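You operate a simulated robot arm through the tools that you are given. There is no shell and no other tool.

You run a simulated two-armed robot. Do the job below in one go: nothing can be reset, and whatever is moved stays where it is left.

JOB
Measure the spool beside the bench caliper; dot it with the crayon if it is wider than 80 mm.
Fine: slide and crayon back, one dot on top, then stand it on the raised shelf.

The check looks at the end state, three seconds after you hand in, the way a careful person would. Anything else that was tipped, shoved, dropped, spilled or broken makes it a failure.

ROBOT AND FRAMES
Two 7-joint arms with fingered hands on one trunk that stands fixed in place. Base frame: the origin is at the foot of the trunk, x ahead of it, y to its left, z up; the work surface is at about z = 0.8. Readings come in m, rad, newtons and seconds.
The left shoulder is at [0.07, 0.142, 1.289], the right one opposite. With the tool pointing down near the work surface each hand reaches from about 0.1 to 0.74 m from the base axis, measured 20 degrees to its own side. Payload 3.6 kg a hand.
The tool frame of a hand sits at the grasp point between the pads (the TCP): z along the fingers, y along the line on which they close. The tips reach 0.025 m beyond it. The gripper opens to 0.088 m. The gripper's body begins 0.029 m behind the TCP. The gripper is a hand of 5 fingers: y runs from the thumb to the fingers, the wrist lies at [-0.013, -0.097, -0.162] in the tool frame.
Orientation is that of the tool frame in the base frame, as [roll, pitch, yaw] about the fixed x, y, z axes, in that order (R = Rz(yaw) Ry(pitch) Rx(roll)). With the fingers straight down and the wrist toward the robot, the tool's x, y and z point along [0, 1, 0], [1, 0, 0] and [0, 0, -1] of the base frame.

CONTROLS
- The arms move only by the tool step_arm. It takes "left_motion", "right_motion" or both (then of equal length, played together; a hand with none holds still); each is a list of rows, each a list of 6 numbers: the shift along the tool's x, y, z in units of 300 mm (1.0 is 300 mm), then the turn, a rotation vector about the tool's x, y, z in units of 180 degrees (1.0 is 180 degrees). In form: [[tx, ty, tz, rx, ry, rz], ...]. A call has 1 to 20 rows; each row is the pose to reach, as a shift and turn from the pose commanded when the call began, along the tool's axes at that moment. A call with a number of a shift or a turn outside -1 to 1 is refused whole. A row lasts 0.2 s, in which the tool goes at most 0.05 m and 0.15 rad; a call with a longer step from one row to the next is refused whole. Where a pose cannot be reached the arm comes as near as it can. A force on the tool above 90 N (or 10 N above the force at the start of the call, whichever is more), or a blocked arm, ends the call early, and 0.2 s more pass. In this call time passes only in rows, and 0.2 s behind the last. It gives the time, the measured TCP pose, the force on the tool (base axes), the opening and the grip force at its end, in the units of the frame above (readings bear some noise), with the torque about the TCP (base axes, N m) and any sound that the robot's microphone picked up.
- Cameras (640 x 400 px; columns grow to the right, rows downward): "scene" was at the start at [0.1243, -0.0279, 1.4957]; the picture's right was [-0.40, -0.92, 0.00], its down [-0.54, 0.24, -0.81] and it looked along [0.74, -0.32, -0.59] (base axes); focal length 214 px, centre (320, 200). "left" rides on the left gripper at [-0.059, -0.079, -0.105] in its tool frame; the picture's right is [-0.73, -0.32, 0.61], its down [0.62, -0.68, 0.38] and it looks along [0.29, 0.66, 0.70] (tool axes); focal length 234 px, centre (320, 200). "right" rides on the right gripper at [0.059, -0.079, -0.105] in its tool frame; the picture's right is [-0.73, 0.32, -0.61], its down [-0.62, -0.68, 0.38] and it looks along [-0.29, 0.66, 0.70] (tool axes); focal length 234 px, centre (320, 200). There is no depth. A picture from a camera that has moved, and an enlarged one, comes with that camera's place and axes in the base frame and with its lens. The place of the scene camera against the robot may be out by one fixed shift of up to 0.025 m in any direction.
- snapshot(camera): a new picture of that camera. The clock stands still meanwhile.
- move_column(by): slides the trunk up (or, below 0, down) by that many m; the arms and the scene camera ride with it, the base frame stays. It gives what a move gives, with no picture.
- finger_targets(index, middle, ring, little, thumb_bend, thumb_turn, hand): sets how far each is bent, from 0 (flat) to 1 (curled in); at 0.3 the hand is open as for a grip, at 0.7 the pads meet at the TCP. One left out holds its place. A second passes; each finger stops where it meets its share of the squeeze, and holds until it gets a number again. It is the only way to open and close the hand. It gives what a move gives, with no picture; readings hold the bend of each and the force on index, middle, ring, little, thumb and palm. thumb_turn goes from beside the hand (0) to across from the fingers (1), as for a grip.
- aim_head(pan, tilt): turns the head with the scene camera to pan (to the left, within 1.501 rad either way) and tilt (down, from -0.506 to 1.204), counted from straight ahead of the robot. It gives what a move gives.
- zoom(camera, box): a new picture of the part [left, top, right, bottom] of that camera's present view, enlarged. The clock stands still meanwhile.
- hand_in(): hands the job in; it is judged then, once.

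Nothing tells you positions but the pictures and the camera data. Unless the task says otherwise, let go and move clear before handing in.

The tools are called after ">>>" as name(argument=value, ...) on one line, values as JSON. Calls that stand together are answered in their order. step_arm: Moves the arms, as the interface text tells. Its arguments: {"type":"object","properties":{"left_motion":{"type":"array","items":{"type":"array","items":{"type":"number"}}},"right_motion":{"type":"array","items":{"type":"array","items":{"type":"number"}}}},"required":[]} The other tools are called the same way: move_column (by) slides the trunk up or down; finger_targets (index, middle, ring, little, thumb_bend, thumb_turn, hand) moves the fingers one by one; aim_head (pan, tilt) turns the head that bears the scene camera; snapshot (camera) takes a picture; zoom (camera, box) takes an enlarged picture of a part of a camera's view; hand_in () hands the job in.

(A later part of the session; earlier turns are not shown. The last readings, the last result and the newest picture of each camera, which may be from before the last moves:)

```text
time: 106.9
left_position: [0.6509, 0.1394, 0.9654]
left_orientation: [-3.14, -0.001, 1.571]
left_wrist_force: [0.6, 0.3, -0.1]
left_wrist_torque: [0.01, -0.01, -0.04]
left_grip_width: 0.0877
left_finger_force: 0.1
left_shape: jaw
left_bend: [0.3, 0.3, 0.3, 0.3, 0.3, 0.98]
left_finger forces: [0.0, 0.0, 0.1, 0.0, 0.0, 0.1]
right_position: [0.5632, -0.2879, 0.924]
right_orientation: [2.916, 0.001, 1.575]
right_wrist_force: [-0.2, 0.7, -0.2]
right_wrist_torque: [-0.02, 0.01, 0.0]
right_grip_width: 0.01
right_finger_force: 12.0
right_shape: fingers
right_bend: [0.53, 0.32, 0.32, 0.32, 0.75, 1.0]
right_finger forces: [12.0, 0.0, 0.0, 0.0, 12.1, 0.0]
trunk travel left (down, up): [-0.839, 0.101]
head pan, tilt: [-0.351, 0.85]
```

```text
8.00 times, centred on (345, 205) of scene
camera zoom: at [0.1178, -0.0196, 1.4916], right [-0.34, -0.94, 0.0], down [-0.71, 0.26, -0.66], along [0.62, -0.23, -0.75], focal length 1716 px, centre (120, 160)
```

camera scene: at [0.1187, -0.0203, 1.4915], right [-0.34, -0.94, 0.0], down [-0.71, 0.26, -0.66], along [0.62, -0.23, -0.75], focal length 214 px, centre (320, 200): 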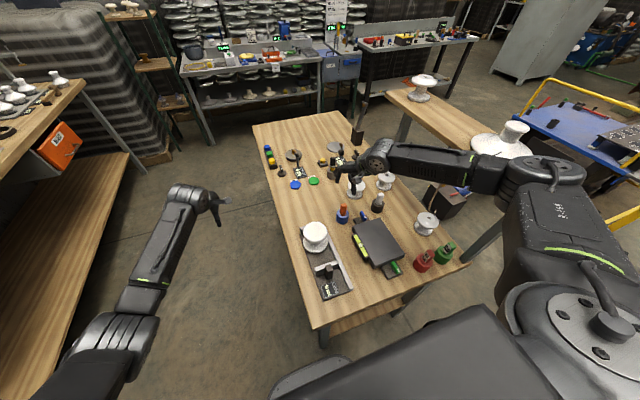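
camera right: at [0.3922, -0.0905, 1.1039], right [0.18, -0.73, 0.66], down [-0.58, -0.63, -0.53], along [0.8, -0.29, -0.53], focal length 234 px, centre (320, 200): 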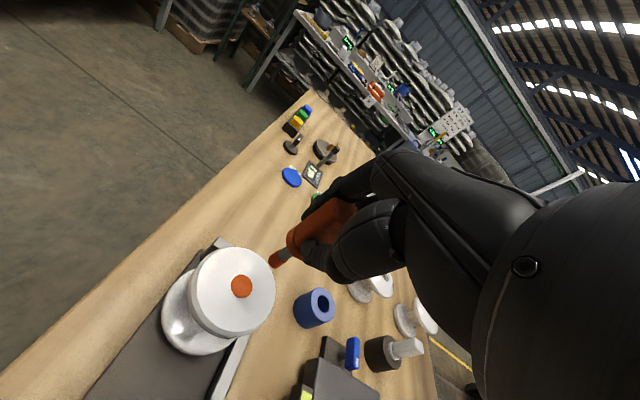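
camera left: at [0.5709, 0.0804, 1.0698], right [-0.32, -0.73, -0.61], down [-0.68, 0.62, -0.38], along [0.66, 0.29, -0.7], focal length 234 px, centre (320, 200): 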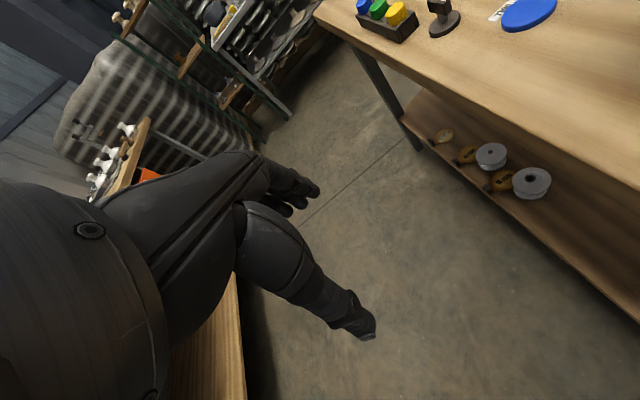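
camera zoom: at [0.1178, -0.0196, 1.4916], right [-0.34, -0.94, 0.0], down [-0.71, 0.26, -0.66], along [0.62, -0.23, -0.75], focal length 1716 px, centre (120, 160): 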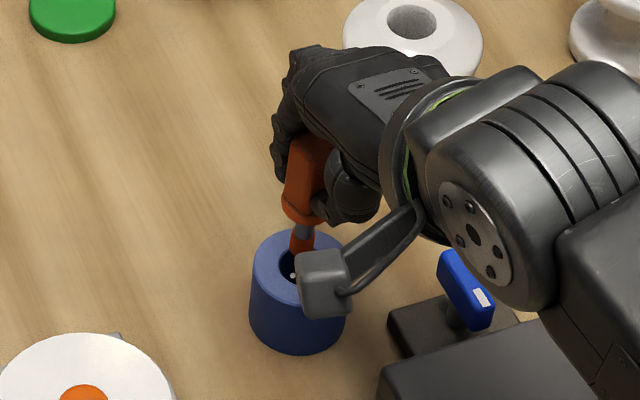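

The tip is aligned with the hole. I'll insert it in steps.

>>> step_arm(right_motion=[[0, -0.0075, 0.0325, 0, 0, 0], [0, -0.015, 0.065, 0, 0, 0], [0, -0.0225, 0.0975, 0, 0, 0]])

>>> zoom(camera="right", box=[180, 180, 360, 340])

```text
time: 107.7
left_position: [0.6506, 0.1378, 0.9647]
left_orientation: [-3.141, 0.0, 1.571]
left_wrist_force: [0.7, -0.4, 0.2]
left_wrist_torque: [-0.03, -0.05, -0.02]
left_grip_width: 0.0878
left_finger_force: 0.0
left_shape: jaw
left_bend: [0.3, 0.3, 0.3, 0.3, 0.3, 0.98]
left_finger forces: [0.0, 0.0, 0.1, 0.1, 0.0, 0.0]
right_position: [0.5632, -0.288, 0.8944]
right_orientation: [2.916, 0.001, 1.574]
right_wrist_force: [0.2, 0.5, -0.4]
right_wrist_torque: [0.02, 0.01, -0.02]
right_grip_width: 0.0099
right_finger_force: 12.5
right_shape: fingers
right_bend: [0.53, 0.32, 0.32, 0.32, 0.75, 1.0]
right_finger forces: [12.1, 0.0, 0.1, 0.1, 12.1, 0.0]
trunk travel left (down, up): [-0.839, 0.101]
head pan, tilt: [-0.351, 0.85]
```

```text
2.50 times, centred on (270, 260) of right
camera zoom: at [0.4629, -0.2295, 0.9796], right [0.18, -0.73, 0.66], down [-0.58, -0.63, -0.53], along [0.8, -0.29, -0.53], focal length 585 px, centre (445, 50)
```

zoom: 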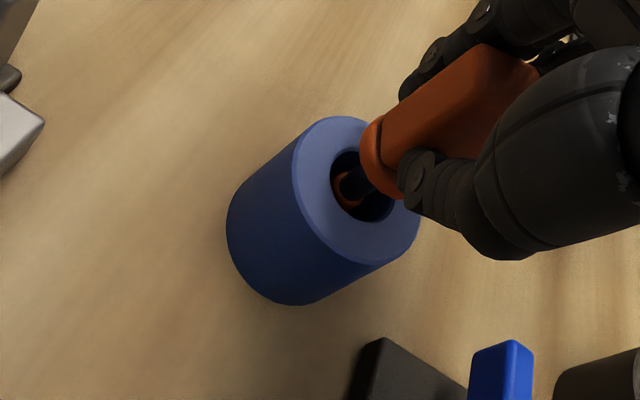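

It's going in cleanly. I'll continue the last centimetre slowly until the collar seats.

>>> step_arm(right_motion=[[0, -0.003, 0.013, 0, 0, 0], [0, -0.006, 0.026, 0, 0, 0]])

>>> zoom(camera="right", box=[200, 180, 360, 310])

```text
time: 108.3
left_position: [0.6508, 0.139, 0.9647]
left_orientation: [3.141, -0.001, 1.571]
left_wrist_force: [-0.5, 0.4, 0.3]
left_wrist_torque: [0.02, -0.01, 0.01]
left_grip_width: 0.0879
left_finger_force: 0.1
left_shape: jaw
left_bend: [0.3, 0.3, 0.3, 0.3, 0.3, 0.98]
left_finger forces: [0.1, 0.0, 0.0, 0.0, 0.1, 0.0]
right_position: [0.5631, -0.2865, 0.8873]
right_orientation: [2.916, -0.001, 1.574]
right_wrist_force: [0.4, 0.0, 0.0]
right_wrist_torque: [0.02, -0.01, 0.02]
right_grip_width: 0.01
right_finger_force: 12.0
right_shape: fingers
right_bend: [0.53, 0.32, 0.32, 0.32, 0.75, 1.0]
right_finger forces: [12.1, 0.0, 0.0, 0.0, 12.1, 0.0]
trunk travel left (down, up): [-0.839, 0.101]
head pan, tilt: [-0.351, 0.85]
```

```text
3.08 times, centred on (280, 245) of right
camera zoom: at [0.463, -0.2292, 0.9718], right [0.18, -0.73, 0.66], down [-0.58, -0.63, -0.53], along [0.8, -0.29, -0.53], focal length 720 px, centre (443, 62)
```

zoom: 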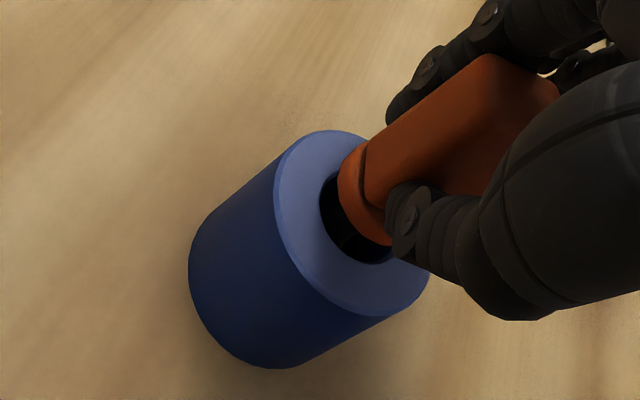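

>>> step_arm(right_motion=[[0, -0.0022, 0.0097, 0, 0, 0], [0, -0.0037, 0.016, 0, 0, 0]])

>>> zoom(camera="right", box=[200, 180, 360, 310])

>>> zoom(camera="scene", box=[320, 180, 370, 230])

```text
time: 108.9
left_position: [0.6514, 0.1385, 0.965]
left_orientation: [-3.141, -0.001, 1.571]
left_wrist_force: [-0.2, 0.1, 0.5]
left_wrist_torque: [-0.01, -0.04, 0.02]
left_grip_width: 0.0877
left_finger_force: 0.0
left_shape: jaw
left_bend: [0.3, 0.3, 0.3, 0.3, 0.3, 0.98]
left_finger forces: [0.0, 0.0, 0.0, 0.0, 0.0, 0.0]
right_position: [0.5638, -0.2873, 0.8814]
right_orientation: [2.917, 0.0, 1.574]
right_wrist_force: [0.2, 0.1, -0.1]
right_wrist_torque: [0.02, 0.01, 0.01]
right_grip_width: 0.0099
right_finger_force: 12.6
right_shape: fingers
right_bend: [0.53, 0.32, 0.32, 0.32, 0.75, 1.0]
right_finger forces: [12.1, 0.0, 0.0, 0.1, 12.1, 0.1]
trunk travel left (down, up): [-0.839, 0.101]
head pan, tilt: [-0.351, 0.85]
```

```text
3.08 times, centred on (280, 245) of right
camera zoom: at [0.4629, -0.2293, 0.9665], right [0.18, -0.73, 0.66], down [-0.58, -0.63, -0.53], along [0.8, -0.29, -0.53], focal length 720 px, centre (443, 62)
```

zoom: 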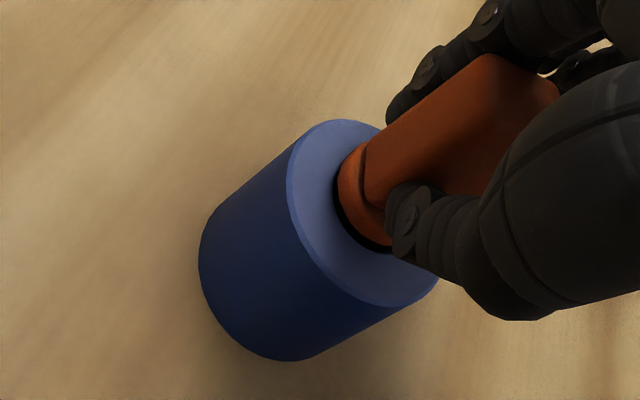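

```text
8.00 times, centred on (345, 205) of scene
camera zoom: at [0.1178, -0.0199, 1.4916], right [-0.34, -0.94, 0.0], down [-0.71, 0.26, -0.66], along [0.62, -0.23, -0.75], focal length 1716 px, centre (120, 160)
```

zoom: 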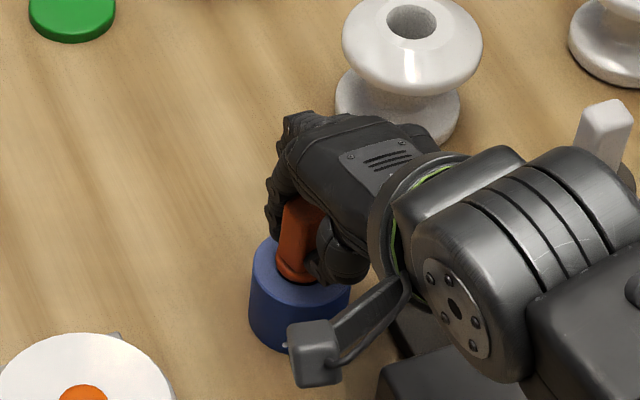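

>>> step_arm(right_motion=[[0, -0.0015, 0.0065, 0, 0, 0], [0, -0.0022, 0.0097, 0, 0, 0]])

```text
time: 109.5
left_position: [0.6506, 0.1384, 0.9648]
left_orientation: [3.141, 0.002, 1.571]
left_wrist_force: [-0.1, -0.4, -0.1]
left_wrist_torque: [-0.01, -0.04, 0.0]
left_grip_width: 0.0877
left_finger_force: 0.1
left_shape: jaw
left_bend: [0.3, 0.3, 0.3, 0.3, 0.3, 0.98]
left_finger forces: [0.0, 0.0, 0.0, 0.1, 0.0, 0.1]
right_position: [0.5634, -0.287, 0.8794]
right_orientation: [2.917, 0.0, 1.576]
right_wrist_force: [0.1, -0.1, -0.8]
right_wrist_torque: [0.0, -0.02, 0.02]
right_grip_width: 0.0097
right_finger_force: 12.1
right_shape: fingers
right_bend: [0.53, 0.32, 0.32, 0.32, 0.75, 1.0]
right_finger forces: [12.1, 0.0, 0.0, 0.1, 12.1, 0.0]
trunk travel left (down, up): [-0.839, 0.101]
head pan, tilt: [-0.351, 0.85]
```

>>> step_arm(right_motion=[[0, -0.0015, 0.0065, 0, 0, 0], [0, -0.003, 0.013, 0, 0, 0]])

>>> zoom(camera="right", box=[200, 180, 360, 310])

```text
time: 110.1
left_position: [0.6484, 0.1393, 0.966]
left_orientation: [3.141, 0.001, 1.572]
left_wrist_force: [0.1, 0.2, -0.5]
left_wrist_torque: [0.0, -0.03, -0.02]
left_grip_width: 0.0876
left_finger_force: 0.1
left_shape: jaw
left_bend: [0.3, 0.3, 0.3, 0.3, 0.3, 0.98]
left_finger forces: [0.1, 0.0, 0.0, 0.0, 0.1, 0.0]
right_position: [0.5612, -0.2871, 0.8766]
right_orientation: [2.914, 0.0, 1.574]
right_wrist_force: [0.6, -0.1, 9.3]
right_wrist_torque: [0.04, -0.06, 0.01]
right_grip_width: 0.0102
right_finger_force: 14.4
right_shape: fingers
right_bend: [0.53, 0.32, 0.32, 0.32, 0.75, 1.0]
right_finger forces: [14.5, 0.1, 0.0, 0.0, 13.3, 0.2]
trunk travel left (down, up): [-0.839, 0.101]
head pan, tilt: [-0.351, 0.85]
```

```text
3.08 times, centred on (280, 245) of right
camera zoom: at [0.462, -0.2287, 0.9611], right [0.18, -0.72, 0.67], down [-0.57, -0.63, -0.53], along [0.8, -0.29, -0.53], focal length 720 px, centre (443, 62)
```

zoom: 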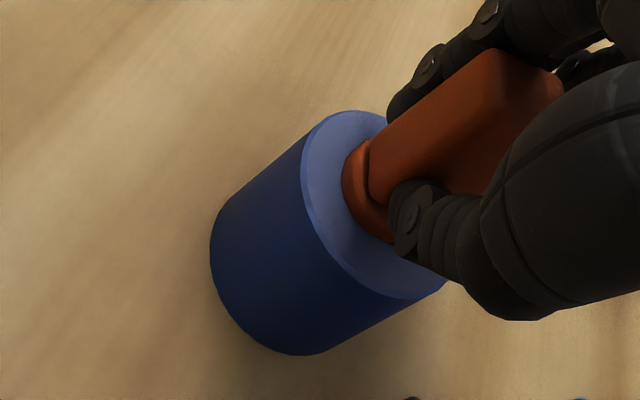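

The collar is seated. I'll ease off and open thumb and index gently.

>>> step_arm(right_motion=[[0, 0.0012, -0.005, 0, 0, 0]])

>>> finger_targets(hand="right", index=0.48, thumb_bend=0.62)

>>> finger_targets(hand="right", index=0.34, thumb_bend=0.4)

>>> zoom(camera="right", box=[200, 180, 360, 310])

```text
time: 110.5
left_position: [0.6503, 0.14, 0.9652]
left_orientation: [3.141, 0.0, 1.57]
left_wrist_force: [0.5, 0.4, 0.1]
left_wrist_torque: [-0.02, -0.01, 0.03]
left_grip_width: 0.0879
left_finger_force: 0.0
left_shape: jaw
left_bend: [0.3, 0.3, 0.3, 0.3, 0.3, 0.98]
left_finger forces: [0.0, 0.0, 0.0, 0.0, 0.1, 0.0]
right_position: [0.5618, -0.2868, 0.8768]
right_orientation: [2.914, 0.001, 1.573]
right_wrist_force: [-0.3, -0.1, 6.8]
right_wrist_torque: [0.0, -0.04, 0.0]
right_grip_width: 0.0099
right_finger_force: 13.7
right_shape: fingers
right_bend: [0.53, 0.32, 0.32, 0.32, 0.75, 1.0]
right_finger forces: [14.1, 0.0, 0.1, 0.1, 13.1, 0.0]
trunk travel left (down, up): [-0.839, 0.101]
head pan, tilt: [-0.351, 0.85]
```

```text
time: 111.5
left_position: [0.6498, 0.1379, 0.9651]
left_orientation: [-3.141, -0.001, 1.571]
left_wrist_force: [-0.4, -0.3, 0.1]
left_wrist_torque: [-0.01, -0.01, 0.02]
left_grip_width: 0.0878
left_finger_force: 0.1
left_shape: jaw
left_bend: [0.3, 0.3, 0.3, 0.3, 0.3, 0.98]
left_finger forces: [0.1, 0.0, 0.1, 0.0, 0.1, 0.1]
right_position: [0.5624, -0.2876, 0.876]
right_orientation: [2.916, 0.001, 1.575]
right_wrist_force: [-0.1, 0.4, -1.3]
right_wrist_torque: [0.01, 0.03, -0.03]
right_grip_width: 0.0304
right_finger_force: 0.1
right_shape: fingers
right_bend: [0.48, 0.32, 0.32, 0.32, 0.62, 1.0]
right_finger forces: [0.0, 0.0, 0.0, 0.1, 0.0, 0.0]
trunk travel left (down, up): [-0.839, 0.101]
head pan, tilt: [-0.351, 0.85]
```

```text
time: 112.5
left_position: [0.6504, 0.1394, 0.9642]
left_orientation: [3.142, 0.001, 1.57]
left_wrist_force: [-0.4, 0.6, 0.3]
left_wrist_torque: [-0.04, 0.0, -0.03]
left_grip_width: 0.0878
left_finger_force: 0.0
left_shape: jaw
left_bend: [0.3, 0.3, 0.3, 0.3, 0.3, 0.98]
left_finger forces: [0.0, 0.0, 0.0, 0.0, 0.0, 0.1]
right_position: [0.5625, -0.2869, 0.875]
right_orientation: [2.916, 0.001, 1.574]
right_wrist_force: [0.4, 0.2, 0.8]
right_wrist_torque: [0.01, -0.01, 0.02]
right_grip_width: 0.0692
right_finger_force: 0.1
right_shape: fingers
right_bend: [0.34, 0.32, 0.32, 0.32, 0.4, 0.99]
right_finger forces: [0.0, 0.0, 0.1, 0.1, 0.0, 0.0]
trunk travel left (down, up): [-0.839, 0.101]
head pan, tilt: [-0.351, 0.85]
```

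```text
3.08 times, centred on (280, 245) of right
camera zoom: at [0.463, -0.2292, 0.9611], right [0.18, -0.73, 0.66], down [-0.58, -0.63, -0.53], along [0.8, -0.29, -0.53], focal length 720 px, centre (443, 62)
```

zoom: 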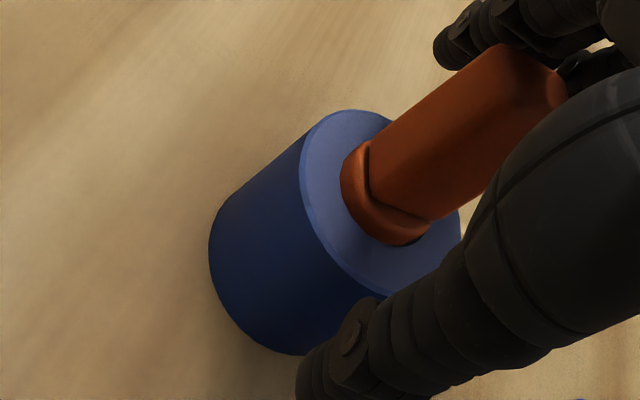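

The crayon stands in its cup, and the fingers are clear. I'll withdraw straight up, set the hand level again, and look around.

>>> step_arm(right_motion=[[0, 0.015, -0.065, 0, 0, 0], [0, 0.04, -0.17, 0, 0, 0], [0, 0.075, -0.325, 0, 0, 0], [0, 0.105, -0.455, 0.036, 0, 0], [0, 0.105, -0.455, 0.072, 0, 0]])

>>> snapshot(camera="right")

>>> snapshot(camera="scene")

```text
time: 113.7
left_position: [0.6523, 0.1388, 0.9646]
left_orientation: [3.141, 0.0, 1.57]
left_wrist_force: [-0.1, 1.3, -0.4]
left_wrist_torque: [0.03, -0.01, 0.01]
left_grip_width: 0.0877
left_finger_force: 0.0
left_shape: jaw
left_bend: [0.3, 0.3, 0.3, 0.3, 0.3, 0.98]
left_finger forces: [0.0, 0.0, 0.1, 0.1, 0.0, 0.0]
right_position: [0.5632, -0.2876, 1.0164]
right_orientation: [-3.138, -0.001, 1.575]
right_wrist_force: [0.0, 0.4, 0.3]
right_wrist_torque: [0.03, -0.02, 0.03]
right_grip_width: 0.0697
right_finger_force: 0.0
right_shape: fingers
right_bend: [0.34, 0.32, 0.32, 0.32, 0.4, 0.99]
right_finger forces: [0.1, 0.0, 0.0, 0.0, 0.0, 0.0]
trunk travel left (down, up): [-0.839, 0.101]
head pan, tilt: [-0.351, 0.85]
```

```text
taken
camera right: at [0.4851, -0.2293, 1.1217], right [0.33, -0.72, 0.61], down [-0.68, -0.63, -0.38], along [0.66, -0.29, -0.7], focal length 234 px, centre (320, 200)
```

right: 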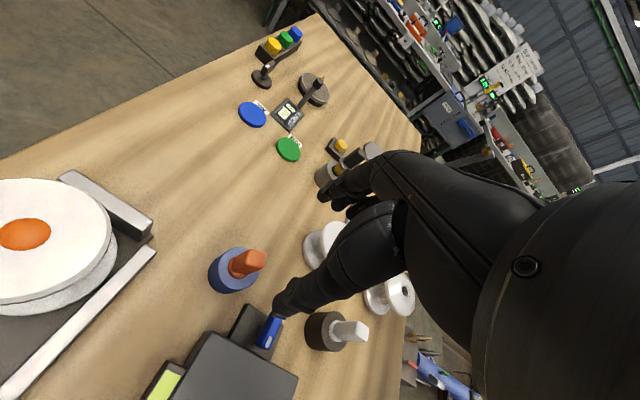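

```text
taken
camera scene: at [0.1185, -0.0198, 1.4915], right [-0.34, -0.94, 0.0], down [-0.71, 0.26, -0.66], along [0.62, -0.23, -0.75], focal length 214 px, centre (320, 200)
```

scene: 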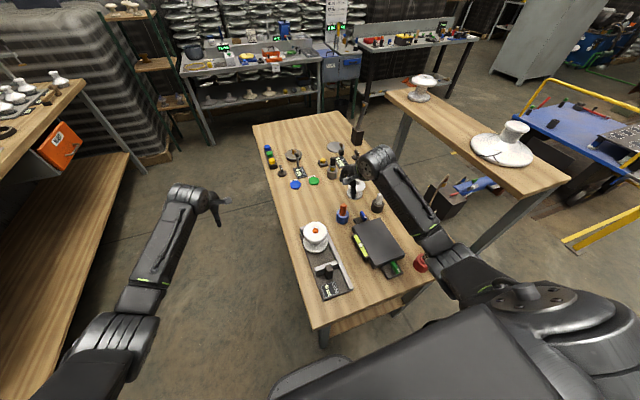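

The crayon is back in its cup. Before picking up the spool, I'll survey the raised shelf for a free spot.

>>> zoom(camera="scene", box=[370, 60, 590, 220])

>>> zoom(camera="scene", box=[320, 190, 360, 230])

>>> zoom(camera="scene", box=[290, 210, 370, 310])

```text
2.50 times, centred on (480, 140) of scene
camera zoom: at [0.1185, -0.0198, 1.4915], right [-0.34, -0.94, 0.0], down [-0.71, 0.26, -0.66], along [0.62, -0.23, -0.75], focal length 536 px, centre (-80, 350)
```

zoom: 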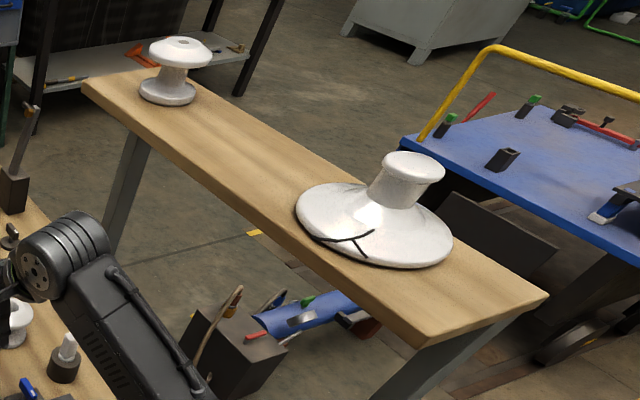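

```text
10.00 times, centred on (340, 210) of scene
camera zoom: at [0.1185, -0.0198, 1.4915], right [-0.34, -0.94, 0.0], down [-0.71, 0.26, -0.66], along [0.62, -0.23, -0.75], focal length 2145 px, centre (120, 100)
```

zoom: 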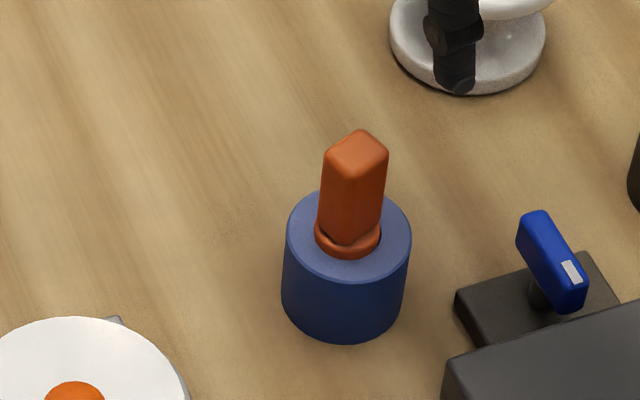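

```text
4.00 times, centred on (330, 260) of scene
camera zoom: at [0.1185, -0.0198, 1.4915], right [-0.34, -0.94, 0.0], down [-0.71, 0.26, -0.66], along [0.62, -0.23, -0.75], focal length 858 px, centre (280, -40)
```

zoom: 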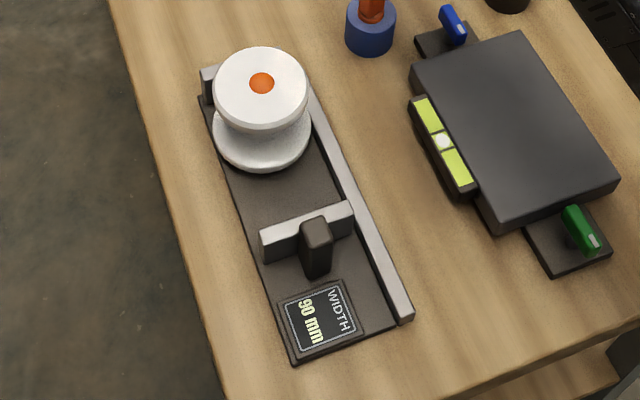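

The shelf has a free stretch between the far spool and the disc. I'll measure it by stereo, aiming the head at it and taking one picture now and one with the trunk raised.

>>> aim_head(pan=-0.85, tilt=0.45)

>>> zoom(camera="scene", box=[220, 130, 460, 290])

>>> move_column(by=0.1)

>>> zoom(camera="scene", box=[220, 160, 460, 320])

>>> snapshot(camera="scene")

```text
time: 114.6
left_position: [0.6494, 0.1381, 0.9671]
left_orientation: [3.141, 0.0, 1.57]
left_wrist_force: [-0.1, -0.5, 0.6]
left_wrist_torque: [0.02, 0.03, 0.0]
left_grip_width: 0.0878
left_finger_force: 0.0
left_shape: jaw
left_bend: [0.3, 0.3, 0.3, 0.3, 0.3, 0.98]
left_finger forces: [0.0, 0.0, 0.0, 0.1, 0.0, 0.0]
right_position: [0.5626, -0.2876, 1.0165]
right_orientation: [3.141, 0.0, 1.576]
right_wrist_force: [-0.4, -0.2, 0.1]
right_wrist_torque: [-0.02, -0.02, -0.06]
right_grip_width: 0.0699
right_finger_force: 0.0
right_shape: fingers
right_bend: [0.34, 0.32, 0.32, 0.32, 0.4, 0.99]
right_finger forces: [0.0, 0.0, 0.1, 0.1, 0.0, 0.1]
trunk travel left (down, up): [-0.839, 0.101]
head pan, tilt: [-0.85, 0.45]
```

```text
2.50 times, centred on (340, 210) of scene
camera zoom: at [0.105, -0.0618, 1.526], right [-0.75, -0.66, 0.0], down [-0.29, 0.33, -0.9], along [0.59, -0.68, -0.44], focal length 536 px, centre (270, 175)
```

zoom: 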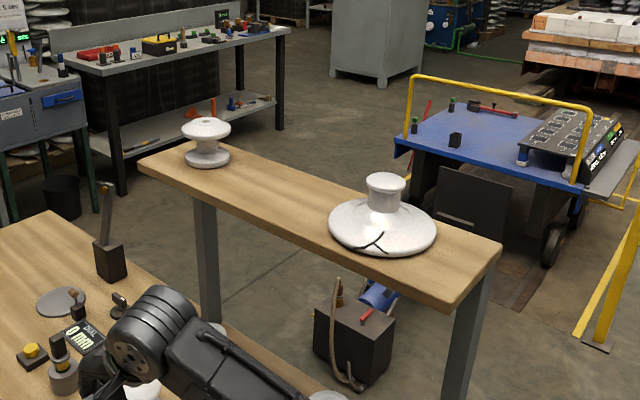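

```text
time: 115.9
left_position: [0.6502, 0.1385, 1.0646]
left_orientation: [3.142, -0.001, 1.571]
left_wrist_force: [0.0, 0.2, 0.5]
left_wrist_torque: [0.01, 0.04, -0.01]
left_grip_width: 0.0879
left_finger_force: 0.1
left_shape: jaw
left_bend: [0.3, 0.3, 0.3, 0.3, 0.3, 0.98]
left_finger forces: [0.0, 0.0, 0.0, 0.1, 0.0, 0.0]
right_position: [0.563, -0.2883, 1.1158]
right_orientation: [-3.141, -0.002, 1.574]
right_wrist_force: [-0.3, -0.5, 0.0]
right_wrist_torque: [0.02, 0.0, 0.02]
right_grip_width: 0.0696
right_finger_force: 0.0
right_shape: fingers
right_bend: [0.34, 0.32, 0.32, 0.32, 0.4, 0.99]
right_finger forces: [0.0, 0.1, 0.0, 0.0, 0.1, 0.0]
trunk travel left (down, up): [-0.939, 0.001]
head pan, tilt: [-0.85, 0.45]
```

```text
2.50 times, centred on (340, 240) of scene
camera zoom: at [0.1051, -0.062, 1.626], right [-0.75, -0.66, 0.0], down [-0.29, 0.33, -0.9], along [0.59, -0.68, -0.44], focal length 536 px, centre (270, 100)
```

zoom: 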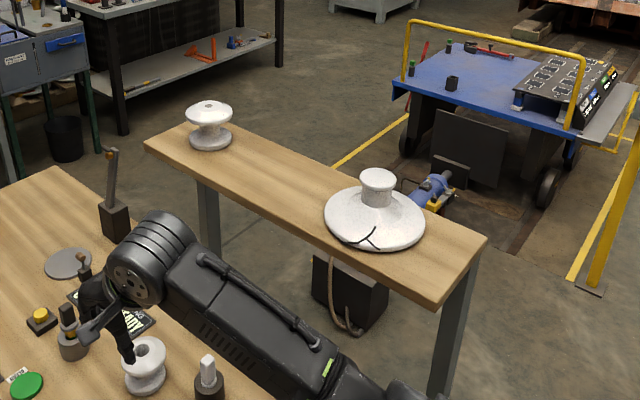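

```text
taken
camera scene: at [0.1051, -0.062, 1.626], right [-0.75, -0.66, 0.0], down [-0.29, 0.33, -0.9], along [0.59, -0.68, -0.44], focal length 214 px, centre (320, 200)
```

scene: 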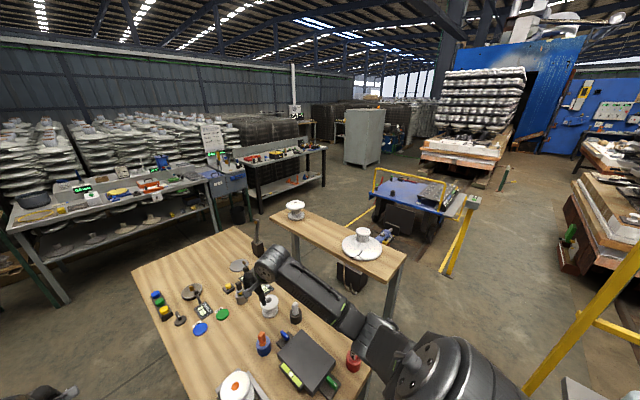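

Stereo gives the shelf's top at z≈1.19 with its width from y≈-0.51 to -0.63. The free stretch is centred near (0.54, -0.56), between the disc at x≈0.38 and the far spool at x≈0.66. Now I'll go back above the dotted spool with the fingers opened.

>>> finger_targets(hand="right", index=0.2, middle=0.2, ring=0.2, little=0.2, thumb_bend=0.2)

>>> step_arm(right_motion=[[0.092, -0.039, 0.05, 0, 0, 0], [0.184, -0.077, 0.12, 0, 0, 0], [0.276, -0.116, 0.2, 0, 0, 0], [0.368, -0.154, 0.29, 0, 0, 0], [0.46, -0.193, 0.387, 0, 0, 0]])

>>> snapshot(camera="right")

>>> zoom(camera="right", box=[150, 190, 350, 350])

```text
time: 116.9
left_position: [0.6504, 0.139, 1.0654]
left_orientation: [3.141, 0.0, 1.571]
left_wrist_force: [-0.4, -1.1, 0.7]
left_wrist_torque: [0.0, 0.01, 0.01]
left_grip_width: 0.088
left_finger_force: 0.0
left_shape: jaw
left_bend: [0.3, 0.3, 0.3, 0.3, 0.3, 0.98]
left_finger forces: [0.1, 0.1, 0.0, 0.0, 0.0, 0.0]
right_position: [0.5633, -0.2882, 1.1153]
right_orientation: [3.142, 0.001, 1.573]
right_wrist_force: [-0.3, -0.3, -0.5]
right_wrist_torque: [0.02, 0.02, 0.0]
right_grip_width: 0.1036
right_finger_force: 0.1
right_shape: fingers
right_bend: [0.2, 0.2, 0.2, 0.2, 0.2, 0.97]
right_finger forces: [0.0, 0.0, 0.0, 0.0, 0.0, 0.0]
trunk travel left (down, up): [-0.939, 0.001]
head pan, tilt: [-0.85, 0.45]
```

```text
time: 118.1
left_position: [0.6503, 0.1401, 1.0655]
left_orientation: [3.141, 0.001, 1.571]
left_wrist_force: [-0.3, -0.3, 0.1]
left_wrist_torque: [0.01, 0.0, 0.03]
left_grip_width: 0.0878
left_finger_force: 0.1
left_shape: jaw
left_bend: [0.3, 0.3, 0.3, 0.3, 0.3, 0.98]
left_finger forces: [0.0, 0.1, 0.1, 0.0, 0.0, 0.0]
right_position: [0.506, -0.1481, 0.9998]
right_orientation: [3.14, 0.001, 1.574]
right_wrist_force: [-0.6, 0.0, 0.1]
right_wrist_torque: [-0.02, 0.01, 0.04]
right_grip_width: 0.1034
right_finger_force: 0.1
right_shape: fingers
right_bend: [0.2, 0.2, 0.2, 0.2, 0.2, 0.97]
right_finger forces: [0.0, 0.0, 0.1, 0.0, 0.1, 0.0]
trunk travel left (down, up): [-0.939, 0.001]
head pan, tilt: [-0.85, 0.45]
```

```text
taken
camera right: at [0.4262, -0.0897, 1.1059], right [0.33, -0.72, 0.61], down [-0.68, -0.63, -0.38], along [0.66, -0.29, -0.7], focal length 234 px, centre (320, 200)
```

right: 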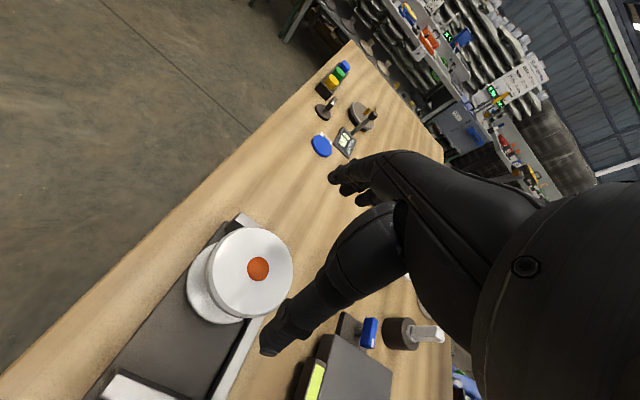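

```text
2.50 times, centred on (250, 270) of right
camera zoom: at [0.4262, -0.0897, 1.1059], right [0.33, -0.72, 0.61], down [-0.68, -0.63, -0.38], along [0.66, -0.29, -0.7], focal length 585 px, centre (495, 25)
```

zoom: 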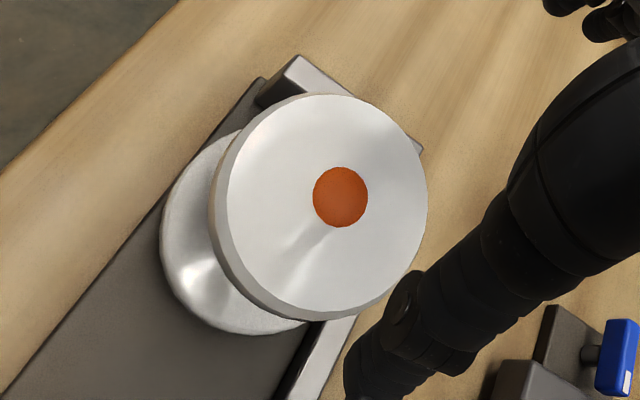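

The spool is at (0.5065, -0.1505), top z≈0.898. I'll descend over it as before, with a little more room on the thumb side.

>>> step_arm(right_motion=[[-0.006, -0.014, 0.05, 0, 0, 0], [-0.006, -0.014, 0.15, 0, 0, 0], [-0.006, -0.014, 0.25, 0, 0, 0], [-0.006, -0.014, 0.32, 0, 0, 0], [-0.006, -0.014, 0.368, 0, 0, 0]])

>>> zoom(camera="right", box=[180, 150, 380, 340])

```text
time: 119.3
left_position: [0.6498, 0.1391, 1.0649]
left_orientation: [-3.141, 0.0, 1.57]
left_wrist_force: [-0.8, -0.1, 0.1]
left_wrist_torque: [-0.01, 0.0, -0.01]
left_grip_width: 0.0876
left_finger_force: 0.1
left_shape: jaw
left_bend: [0.3, 0.3, 0.3, 0.3, 0.3, 0.98]
left_finger forces: [0.1, 0.1, 0.1, 0.0, 0.1, 0.0]
right_position: [0.5003, -0.1527, 0.8886]
right_orientation: [3.141, 0.003, 1.573]
right_wrist_force: [0.7, -0.5, 1.9]
right_wrist_torque: [0.02, -0.01, -0.01]
right_grip_width: 0.1039
right_finger_force: 0.0
right_shape: fingers
right_bend: [0.2, 0.2, 0.2, 0.2, 0.2, 0.97]
right_finger forces: [0.7, 0.0, 0.0, 0.0, 0.0, 0.1]
trunk travel left (down, up): [-0.939, 0.001]
head pan, tilt: [-0.85, 0.45]
```

```text
2.11 times, centred on (280, 245) of right
camera zoom: at [0.4217, -0.093, 0.9947], right [0.33, -0.72, 0.61], down [-0.68, -0.63, -0.38], along [0.66, -0.29, -0.7], focal length 493 px, centre (404, 105)
```

zoom: 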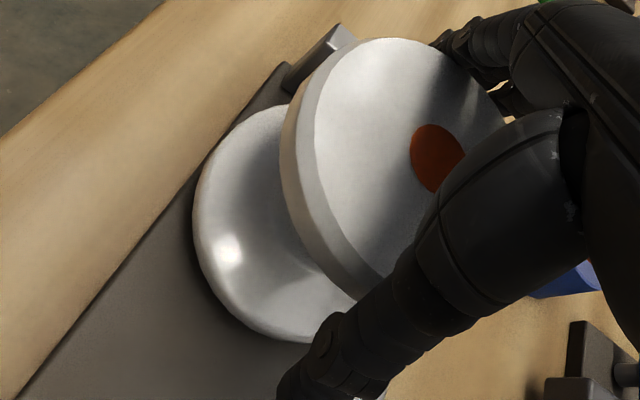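

The index finger brushes the rim lightly. I'll nudge 2 mm and then close stepwise as before.

>>> step_arm(right_motion=[[0.004, 0.007, 0, 0, 0, 0]])

>>> finger_targets(hand="right", index=0.25, middle=0.26, ring=0.26, little=0.26, thumb_bend=0.28)

>>> finger_targets(hand="right", index=0.42, middle=0.5, ring=0.5, little=0.5, thumb_bend=0.46)

>>> zoom(camera="right", box=[180, 150, 380, 340])

```text
time: 119.7
left_position: [0.6507, 0.138, 1.0649]
left_orientation: [-3.142, 0.001, 1.571]
left_wrist_force: [-0.8, 0.2, -0.5]
left_wrist_torque: [0.0, -0.03, 0.04]
left_grip_width: 0.0877
left_finger_force: 0.1
left_shape: jaw
left_bend: [0.3, 0.3, 0.3, 0.3, 0.3, 0.98]
left_finger forces: [0.0, 0.1, 0.0, 0.0, 0.0, 0.0]
right_position: [0.5019, -0.1497, 0.8901]
right_orientation: [-3.139, 0.0, 1.575]
right_wrist_force: [0.4, 0.1, -0.1]
right_wrist_torque: [0.01, 0.01, -0.01]
right_grip_width: 0.1038
right_finger_force: 0.1
right_shape: fingers
right_bend: [0.2, 0.2, 0.2, 0.2, 0.2, 0.97]
right_finger forces: [0.0, 0.1, 0.0, 0.0, 0.1, 0.1]
trunk travel left (down, up): [-0.939, 0.001]
head pan, tilt: [-0.85, 0.45]
```

```text
time: 120.7
left_position: [0.6507, 0.1386, 1.065]
left_orientation: [-3.141, -0.001, 1.571]
left_wrist_force: [0.6, -0.1, 0.1]
left_wrist_torque: [-0.02, -0.03, -0.01]
left_grip_width: 0.0877
left_finger_force: 0.1
left_shape: jaw
left_bend: [0.3, 0.3, 0.3, 0.3, 0.3, 0.98]
left_finger forces: [0.0, 0.0, 0.0, 0.1, 0.0, 0.0]
right_position: [0.5021, -0.1506, 0.8893]
right_orientation: [-3.14, -0.001, 1.575]
right_wrist_force: [3.0, 0.8, 2.4]
right_wrist_torque: [0.02, -0.03, -0.02]
right_grip_width: 0.0958
right_finger_force: 1.6
right_shape: fingers
right_bend: [0.23, 0.26, 0.26, 0.26, 0.27, 0.97]
right_finger forces: [3.5, 0.1, 0.0, 0.0, 0.2, 0.1]
trunk travel left (down, up): [-0.939, 0.001]
head pan, tilt: [-0.85, 0.45]
```

```text
time: 121.7
left_position: [0.6496, 0.1408, 1.0658]
left_orientation: [3.141, 0.0, 1.572]
left_wrist_force: [-0.1, -0.2, 0.0]
left_wrist_torque: [-0.02, 0.04, 0.04]
left_grip_width: 0.088
left_finger_force: 0.0
left_shape: jaw
left_bend: [0.3, 0.3, 0.3, 0.3, 0.3, 0.98]
left_finger forces: [0.0, 0.1, 0.0, 0.0, 0.0, 0.0]
right_position: [0.5024, -0.1506, 0.891]
right_orientation: [3.142, 0.0, 1.574]
right_wrist_force: [5.7, 1.3, 8.0]
right_wrist_torque: [0.04, -0.4, 0.05]
right_grip_width: 0.0876
right_finger_force: 20.2
right_shape: fingers
right_bend: [0.26, 0.42, 0.45, 0.5, 0.36, 0.98]
right_finger forces: [12.3, 6.8, 3.5, 0.1, 16.5, 0.1]
trunk travel left (down, up): [-0.939, 0.001]
head pan, tilt: [-0.85, 0.45]
```

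```text
2.11 times, centred on (280, 245) of right
camera zoom: at [0.4239, -0.0916, 0.9955], right [0.33, -0.72, 0.61], down [-0.68, -0.63, -0.38], along [0.66, -0.29, -0.7], focal length 493 px, centre (404, 105)
```

zoom: 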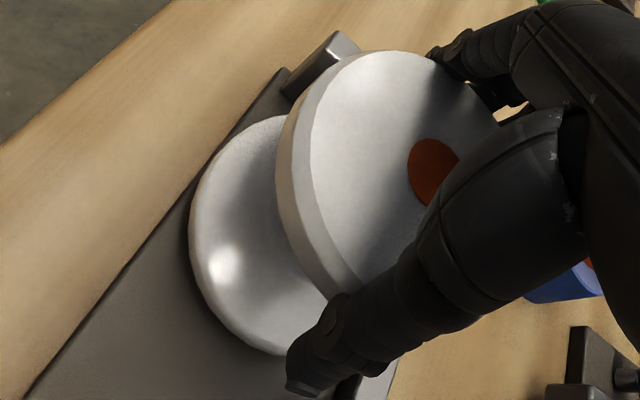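

The grip is firm at about 16 N on the thumb. I'll lift straight up and check.

>>> step_arm(right_motion=[[0, 0, -0.025, 0, 0, 0], [0, 0, -0.06, 0, 0, 0], [0, 0, -0.12, 0, 0, 0], [0, 0, -0.2, 0, 0, 0]])

>>> snapshot(camera="right")

>>> aim_head(pan=-0.5, tilt=0.7)

>>> snapshot(camera="scene")

```text
time: 122.7
left_position: [0.6506, 0.1385, 1.0636]
left_orientation: [-3.14, 0.0, 1.571]
left_wrist_force: [0.3, -0.1, -0.5]
left_wrist_torque: [-0.01, 0.05, 0.02]
left_grip_width: 0.0878
left_finger_force: 0.1
left_shape: jaw
left_bend: [0.3, 0.3, 0.3, 0.3, 0.3, 0.98]
left_finger forces: [0.0, 0.1, 0.1, 0.1, 0.1, 0.1]
right_position: [0.502, -0.1499, 0.9484]
right_orientation: [-3.14, 0.0, 1.574]
right_wrist_force: [-1.3, 0.0, -7.0]
right_wrist_torque: [-0.01, 0.0, 0.01]
right_grip_width: 0.0863
right_finger_force: 18.8
right_shape: fingers
right_bend: [0.27, 0.44, 0.46, 0.5, 0.35, 0.97]
right_finger forces: [8.5, 7.0, 3.6, 0.1, 18.0, 0.0]
trunk travel left (down, up): [-0.939, 0.001]
head pan, tilt: [-0.85, 0.45]
```

```text
taken
camera right: at [0.4246, -0.0915, 1.0545], right [0.33, -0.72, 0.61], down [-0.68, -0.63, -0.38], along [0.66, -0.29, -0.7], focal length 234 px, centre (320, 200)
```

right: 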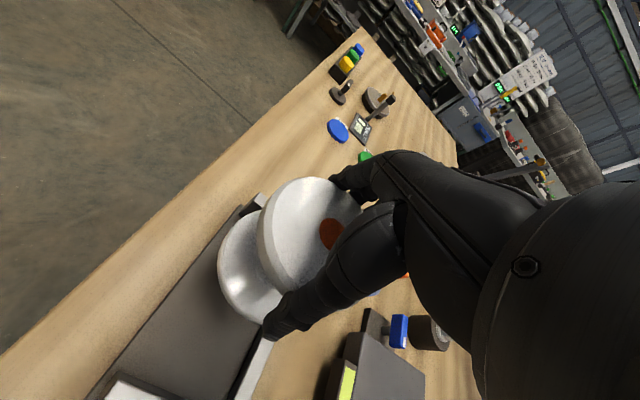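

```text
time: 123.6
left_position: [0.6515, 0.1385, 1.0647]
left_orientation: [-3.139, 0.0, 1.571]
left_wrist_force: [1.0, 0.7, -0.3]
left_wrist_torque: [0.0, -0.03, 0.0]
left_grip_width: 0.0879
left_finger_force: 0.0
left_shape: jaw
left_bend: [0.3, 0.3, 0.3, 0.3, 0.3, 0.98]
left_finger forces: [0.1, 0.0, 0.0, 0.0, 0.0, 0.1]
right_position: [0.5034, -0.1515, 0.9492]
right_orientation: [-3.141, 0.001, 1.575]
right_wrist_force: [0.5, 0.7, -7.1]
right_wrist_torque: [-0.01, 0.0, -0.04]
right_grip_width: 0.0866
right_finger_force: 18.3
right_shape: fingers
right_bend: [0.27, 0.44, 0.46, 0.5, 0.35, 0.97]
right_finger forces: [8.6, 7.0, 3.7, 0.0, 18.0, 0.0]
trunk travel left (down, up): [-0.939, 0.001]
head pan, tilt: [-0.499, 0.7]
```

```text
taken
camera scene: at [0.12, -0.034, 1.6038], right [-0.48, -0.88, 0.0], down [-0.57, 0.31, -0.76], along [0.67, -0.37, -0.64], focal length 214 px, centre (320, 200)
```

scene: 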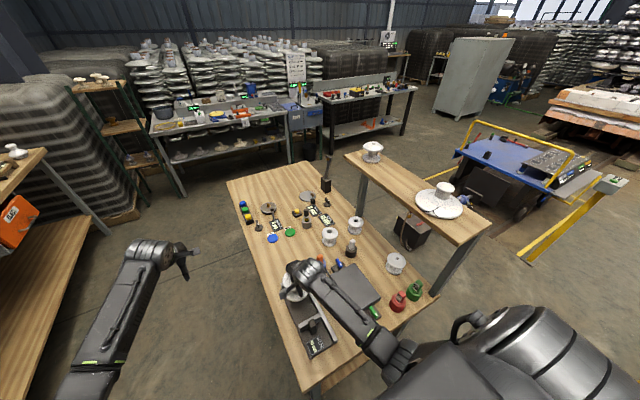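

The spool is clear of the caliper. I'll raise it in stages and move right, watching the arm's posture near the shelf.

>>> step_arm(right_motion=[[0, 0, -0.13, 0, 0, 0], [-0.04, 0, -0.265, 0, 0, 0], [-0.08, 0, -0.4, 0, 0, 0], [-0.12, 0, -0.535, 0, 0, 0], [-0.167, 0, -0.667, 0, 0, 0]])

>>> step_arm(right_motion=[[-0.08, 0, -0.1, 0, 0, 0.02], [-0.16, 0, -0.2, 0, 0, 0.04], [-0.24, 0, -0.3, 0, 0, 0.06], [-0.32, 0, -0.4, 0, 0, 0.08], [-0.4, 0, -0.5, 0, 0, 0.09]])

>>> snapshot(camera="scene")

>>> snapshot(camera="right")

```text
time: 124.8
left_position: [0.6493, 0.14, 1.0649]
left_orientation: [3.141, 0.003, 1.57]
left_wrist_force: [-0.7, 1.0, 0.4]
left_wrist_torque: [0.01, -0.02, -0.03]
left_grip_width: 0.0877
left_finger_force: 0.0
left_shape: jaw
left_bend: [0.3, 0.3, 0.3, 0.3, 0.3, 0.98]
left_finger forces: [0.1, 0.0, 0.0, 0.0, 0.1, 0.0]
right_position: [0.5011, -0.1999, 1.1503]
right_orientation: [-3.139, 0.002, 1.575]
right_wrist_force: [0.0, 0.6, -6.0]
right_wrist_torque: [0.01, 0.03, -0.02]
right_grip_width: 0.0857
right_finger_force: 19.4
right_shape: fingers
right_bend: [0.28, 0.44, 0.46, 0.5, 0.35, 0.97]
right_finger forces: [8.4, 8.7, 3.9, 0.0, 17.3, 0.0]
trunk travel left (down, up): [-0.939, 0.001]
head pan, tilt: [-0.499, 0.7]
```

```text
time: 126.0
left_position: [0.6506, 0.1369, 1.0659]
left_orientation: [-3.141, -0.001, 1.571]
left_wrist_force: [-0.2, 0.3, -0.5]
left_wrist_torque: [0.01, 0.02, 0.01]
left_grip_width: 0.088
left_finger_force: 0.2
left_shape: jaw
left_bend: [0.3, 0.3, 0.3, 0.3, 0.3, 0.98]
left_finger forces: [0.0, 0.0, 0.0, 0.0, 0.0, 0.0]
right_position: [0.5026, -0.3208, 1.299]
right_orientation: [-3.139, -0.001, 1.291]
right_wrist_force: [0.7, 0.2, -6.4]
right_wrist_torque: [0.01, -0.03, 0.0]
right_grip_width: 0.0853
right_finger_force: 18.6
right_shape: fingers
right_bend: [0.28, 0.44, 0.46, 0.5, 0.35, 0.97]
right_finger forces: [8.3, 8.6, 3.8, 0.0, 16.9, 0.1]
trunk travel left (down, up): [-0.939, 0.001]
head pan, tilt: [-0.499, 0.7]
```

```text
taken
camera scene: at [0.1186, -0.0351, 1.6038], right [-0.48, -0.88, 0.0], down [-0.57, 0.31, -0.76], along [0.67, -0.37, -0.64], focal length 214 px, centre (320, 200)
```

scene: 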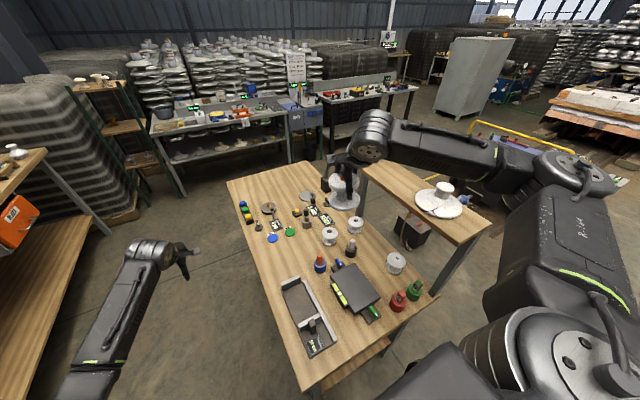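

```text
taken
camera right: at [0.4441, -0.2434, 1.4049], right [0.11, -0.79, 0.61], down [-0.83, -0.41, -0.38], along [0.55, -0.46, -0.7], focal length 234 px, centre (320, 200)
```

right: 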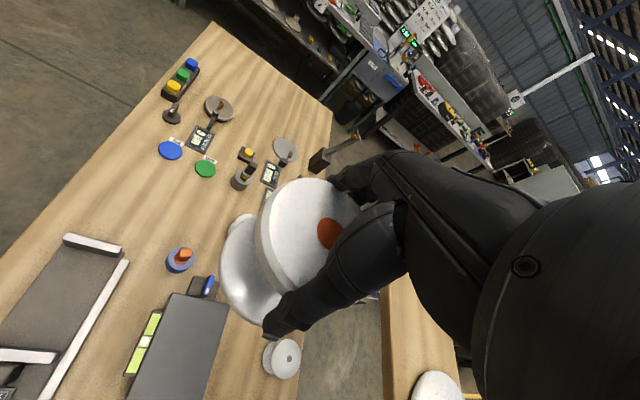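

The arm stays clear of the shelf, with the elbow at about x=0.18. I'll continue to the right, keeping the spool's bottom above shelf height, and look down at the shelf.

>>> step_arm(right_motion=[[-0.092, 0.041, -0.06, 0, 0, 0.015], [-0.184, 0.083, -0.12, 0, 0, 0.03], [-0.276, 0.125, -0.15, 0, 0, 0.045], [-0.368, 0.166, -0.17, 0, 0, 0.06]])

>>> snapshot(camera="right")

>>> aim_head(pan=-0.85, tilt=0.45)

>>> snapshot(camera="scene")

```text
time: 127.0
left_position: [0.6509, 0.1373, 1.0642]
left_orientation: [-3.14, -0.001, 1.571]
left_wrist_force: [-0.4, 0.9, 0.0]
left_wrist_torque: [0.05, -0.01, 0.0]
left_grip_width: 0.0879
left_finger_force: 0.0
left_shape: jaw
left_bend: [0.3, 0.3, 0.3, 0.3, 0.3, 0.98]
left_finger forces: [0.1, 0.0, 0.1, 0.0, 0.0, 0.0]
right_position: [0.5223, -0.4409, 1.3484]
right_orientation: [-3.141, -0.002, 1.103]
right_wrist_force: [-0.3, 0.1, -6.9]
right_wrist_torque: [0.06, 0.0, -0.02]
right_grip_width: 0.0855
right_finger_force: 18.5
right_shape: fingers
right_bend: [0.28, 0.44, 0.46, 0.5, 0.35, 0.97]
right_finger forces: [7.9, 8.7, 4.0, 0.0, 16.5, 0.1]
trunk travel left (down, up): [-0.939, 0.001]
head pan, tilt: [-0.499, 0.7]
```

```text
taken
camera right: at [0.4794, -0.3545, 1.4551], right [-0.04, -0.79, 0.61], down [-0.89, -0.25, -0.38], along [0.45, -0.55, -0.7], focal length 234 px, centre (320, 200)
```

right: 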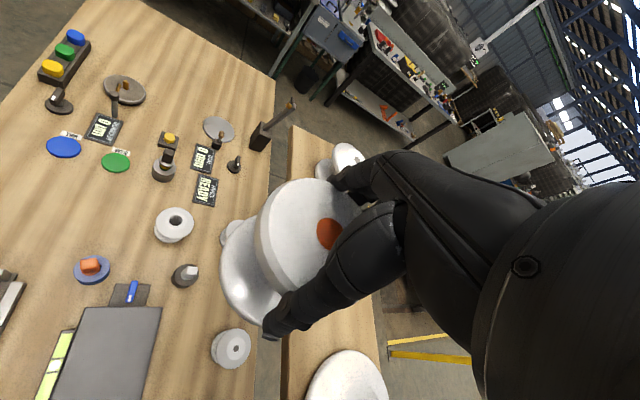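

```text
time: 127.8
left_position: [0.6499, 0.1382, 1.0646]
left_orientation: [3.141, 0.001, 1.57]
left_wrist_force: [0.1, 0.7, 0.1]
left_wrist_torque: [-0.02, -0.01, 0.0]
left_grip_width: 0.0877
left_finger_force: 0.2
left_shape: jaw
left_bend: [0.3, 0.3, 0.3, 0.3, 0.3, 0.98]
left_finger forces: [0.0, 0.0, 0.0, 0.0, 0.0, 0.0]
right_position: [0.5221, -0.4416, 1.3491]
right_orientation: [-3.141, 0.0, 1.101]
right_wrist_force: [-0.8, 0.1, -6.3]
right_wrist_torque: [0.0, -0.04, 0.02]
right_grip_width: 0.0855
right_finger_force: 17.9
right_shape: fingers
right_bend: [0.28, 0.44, 0.46, 0.5, 0.35, 0.97]
right_finger forces: [7.7, 8.6, 3.8, 0.0, 16.4, 0.1]
trunk travel left (down, up): [-0.939, 0.001]
head pan, tilt: [-0.85, 0.45]
```

```text
taken
camera scene: at [0.106, -0.0631, 1.6259], right [-0.75, -0.66, 0.0], down [-0.29, 0.33, -0.9], along [0.59, -0.68, -0.44], focal length 214 px, centre (320, 200)
```

scene: 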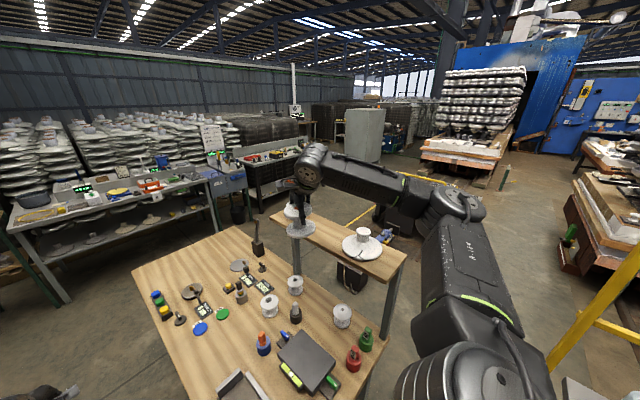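

From the hand camera, the shelf runs from y≈-0.51 to about -0.67, the disc is near x≈0.41 and the far spool near x≈0.685. I'll zoom in for a better fix.

>>> zoom(camera="right", box=[200, 100, 440, 400])

>>> zoom(camera="scene", box=[240, 160, 440, 310])

```text
1.33 times, centred on (320, 250) of right
camera zoom: at [0.4787, -0.3528, 1.4553], right [-0.04, -0.79, 0.61], down [-0.89, -0.25, -0.38], along [0.45, -0.55, -0.7], focal length 312 px, centre (320, 133)
```

zoom: 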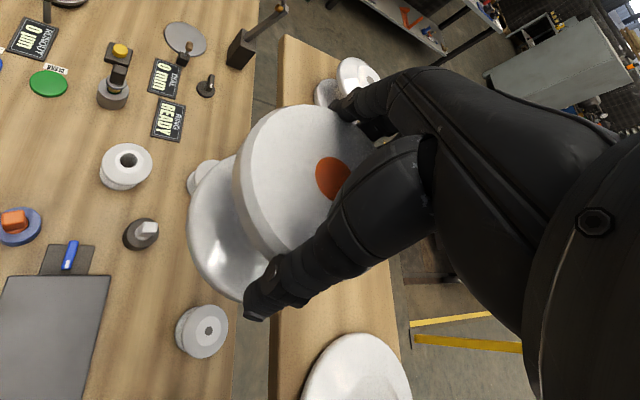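

```text
2.67 times, centred on (340, 235) of scene
camera zoom: at [0.106, -0.0631, 1.6259], right [-0.75, -0.66, 0.0], down [-0.29, 0.33, -0.9], along [0.59, -0.68, -0.44], focal length 572 px, centre (267, 107)
```

zoom: 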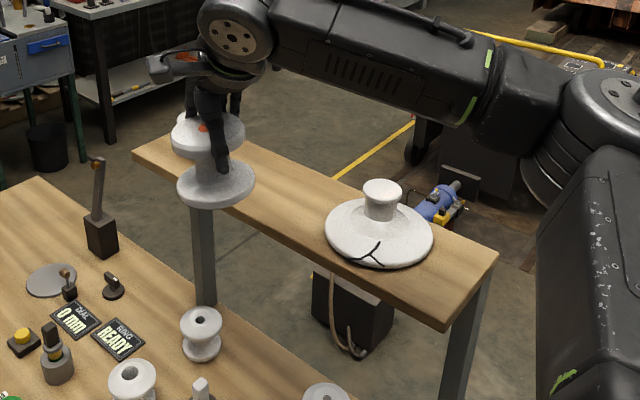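

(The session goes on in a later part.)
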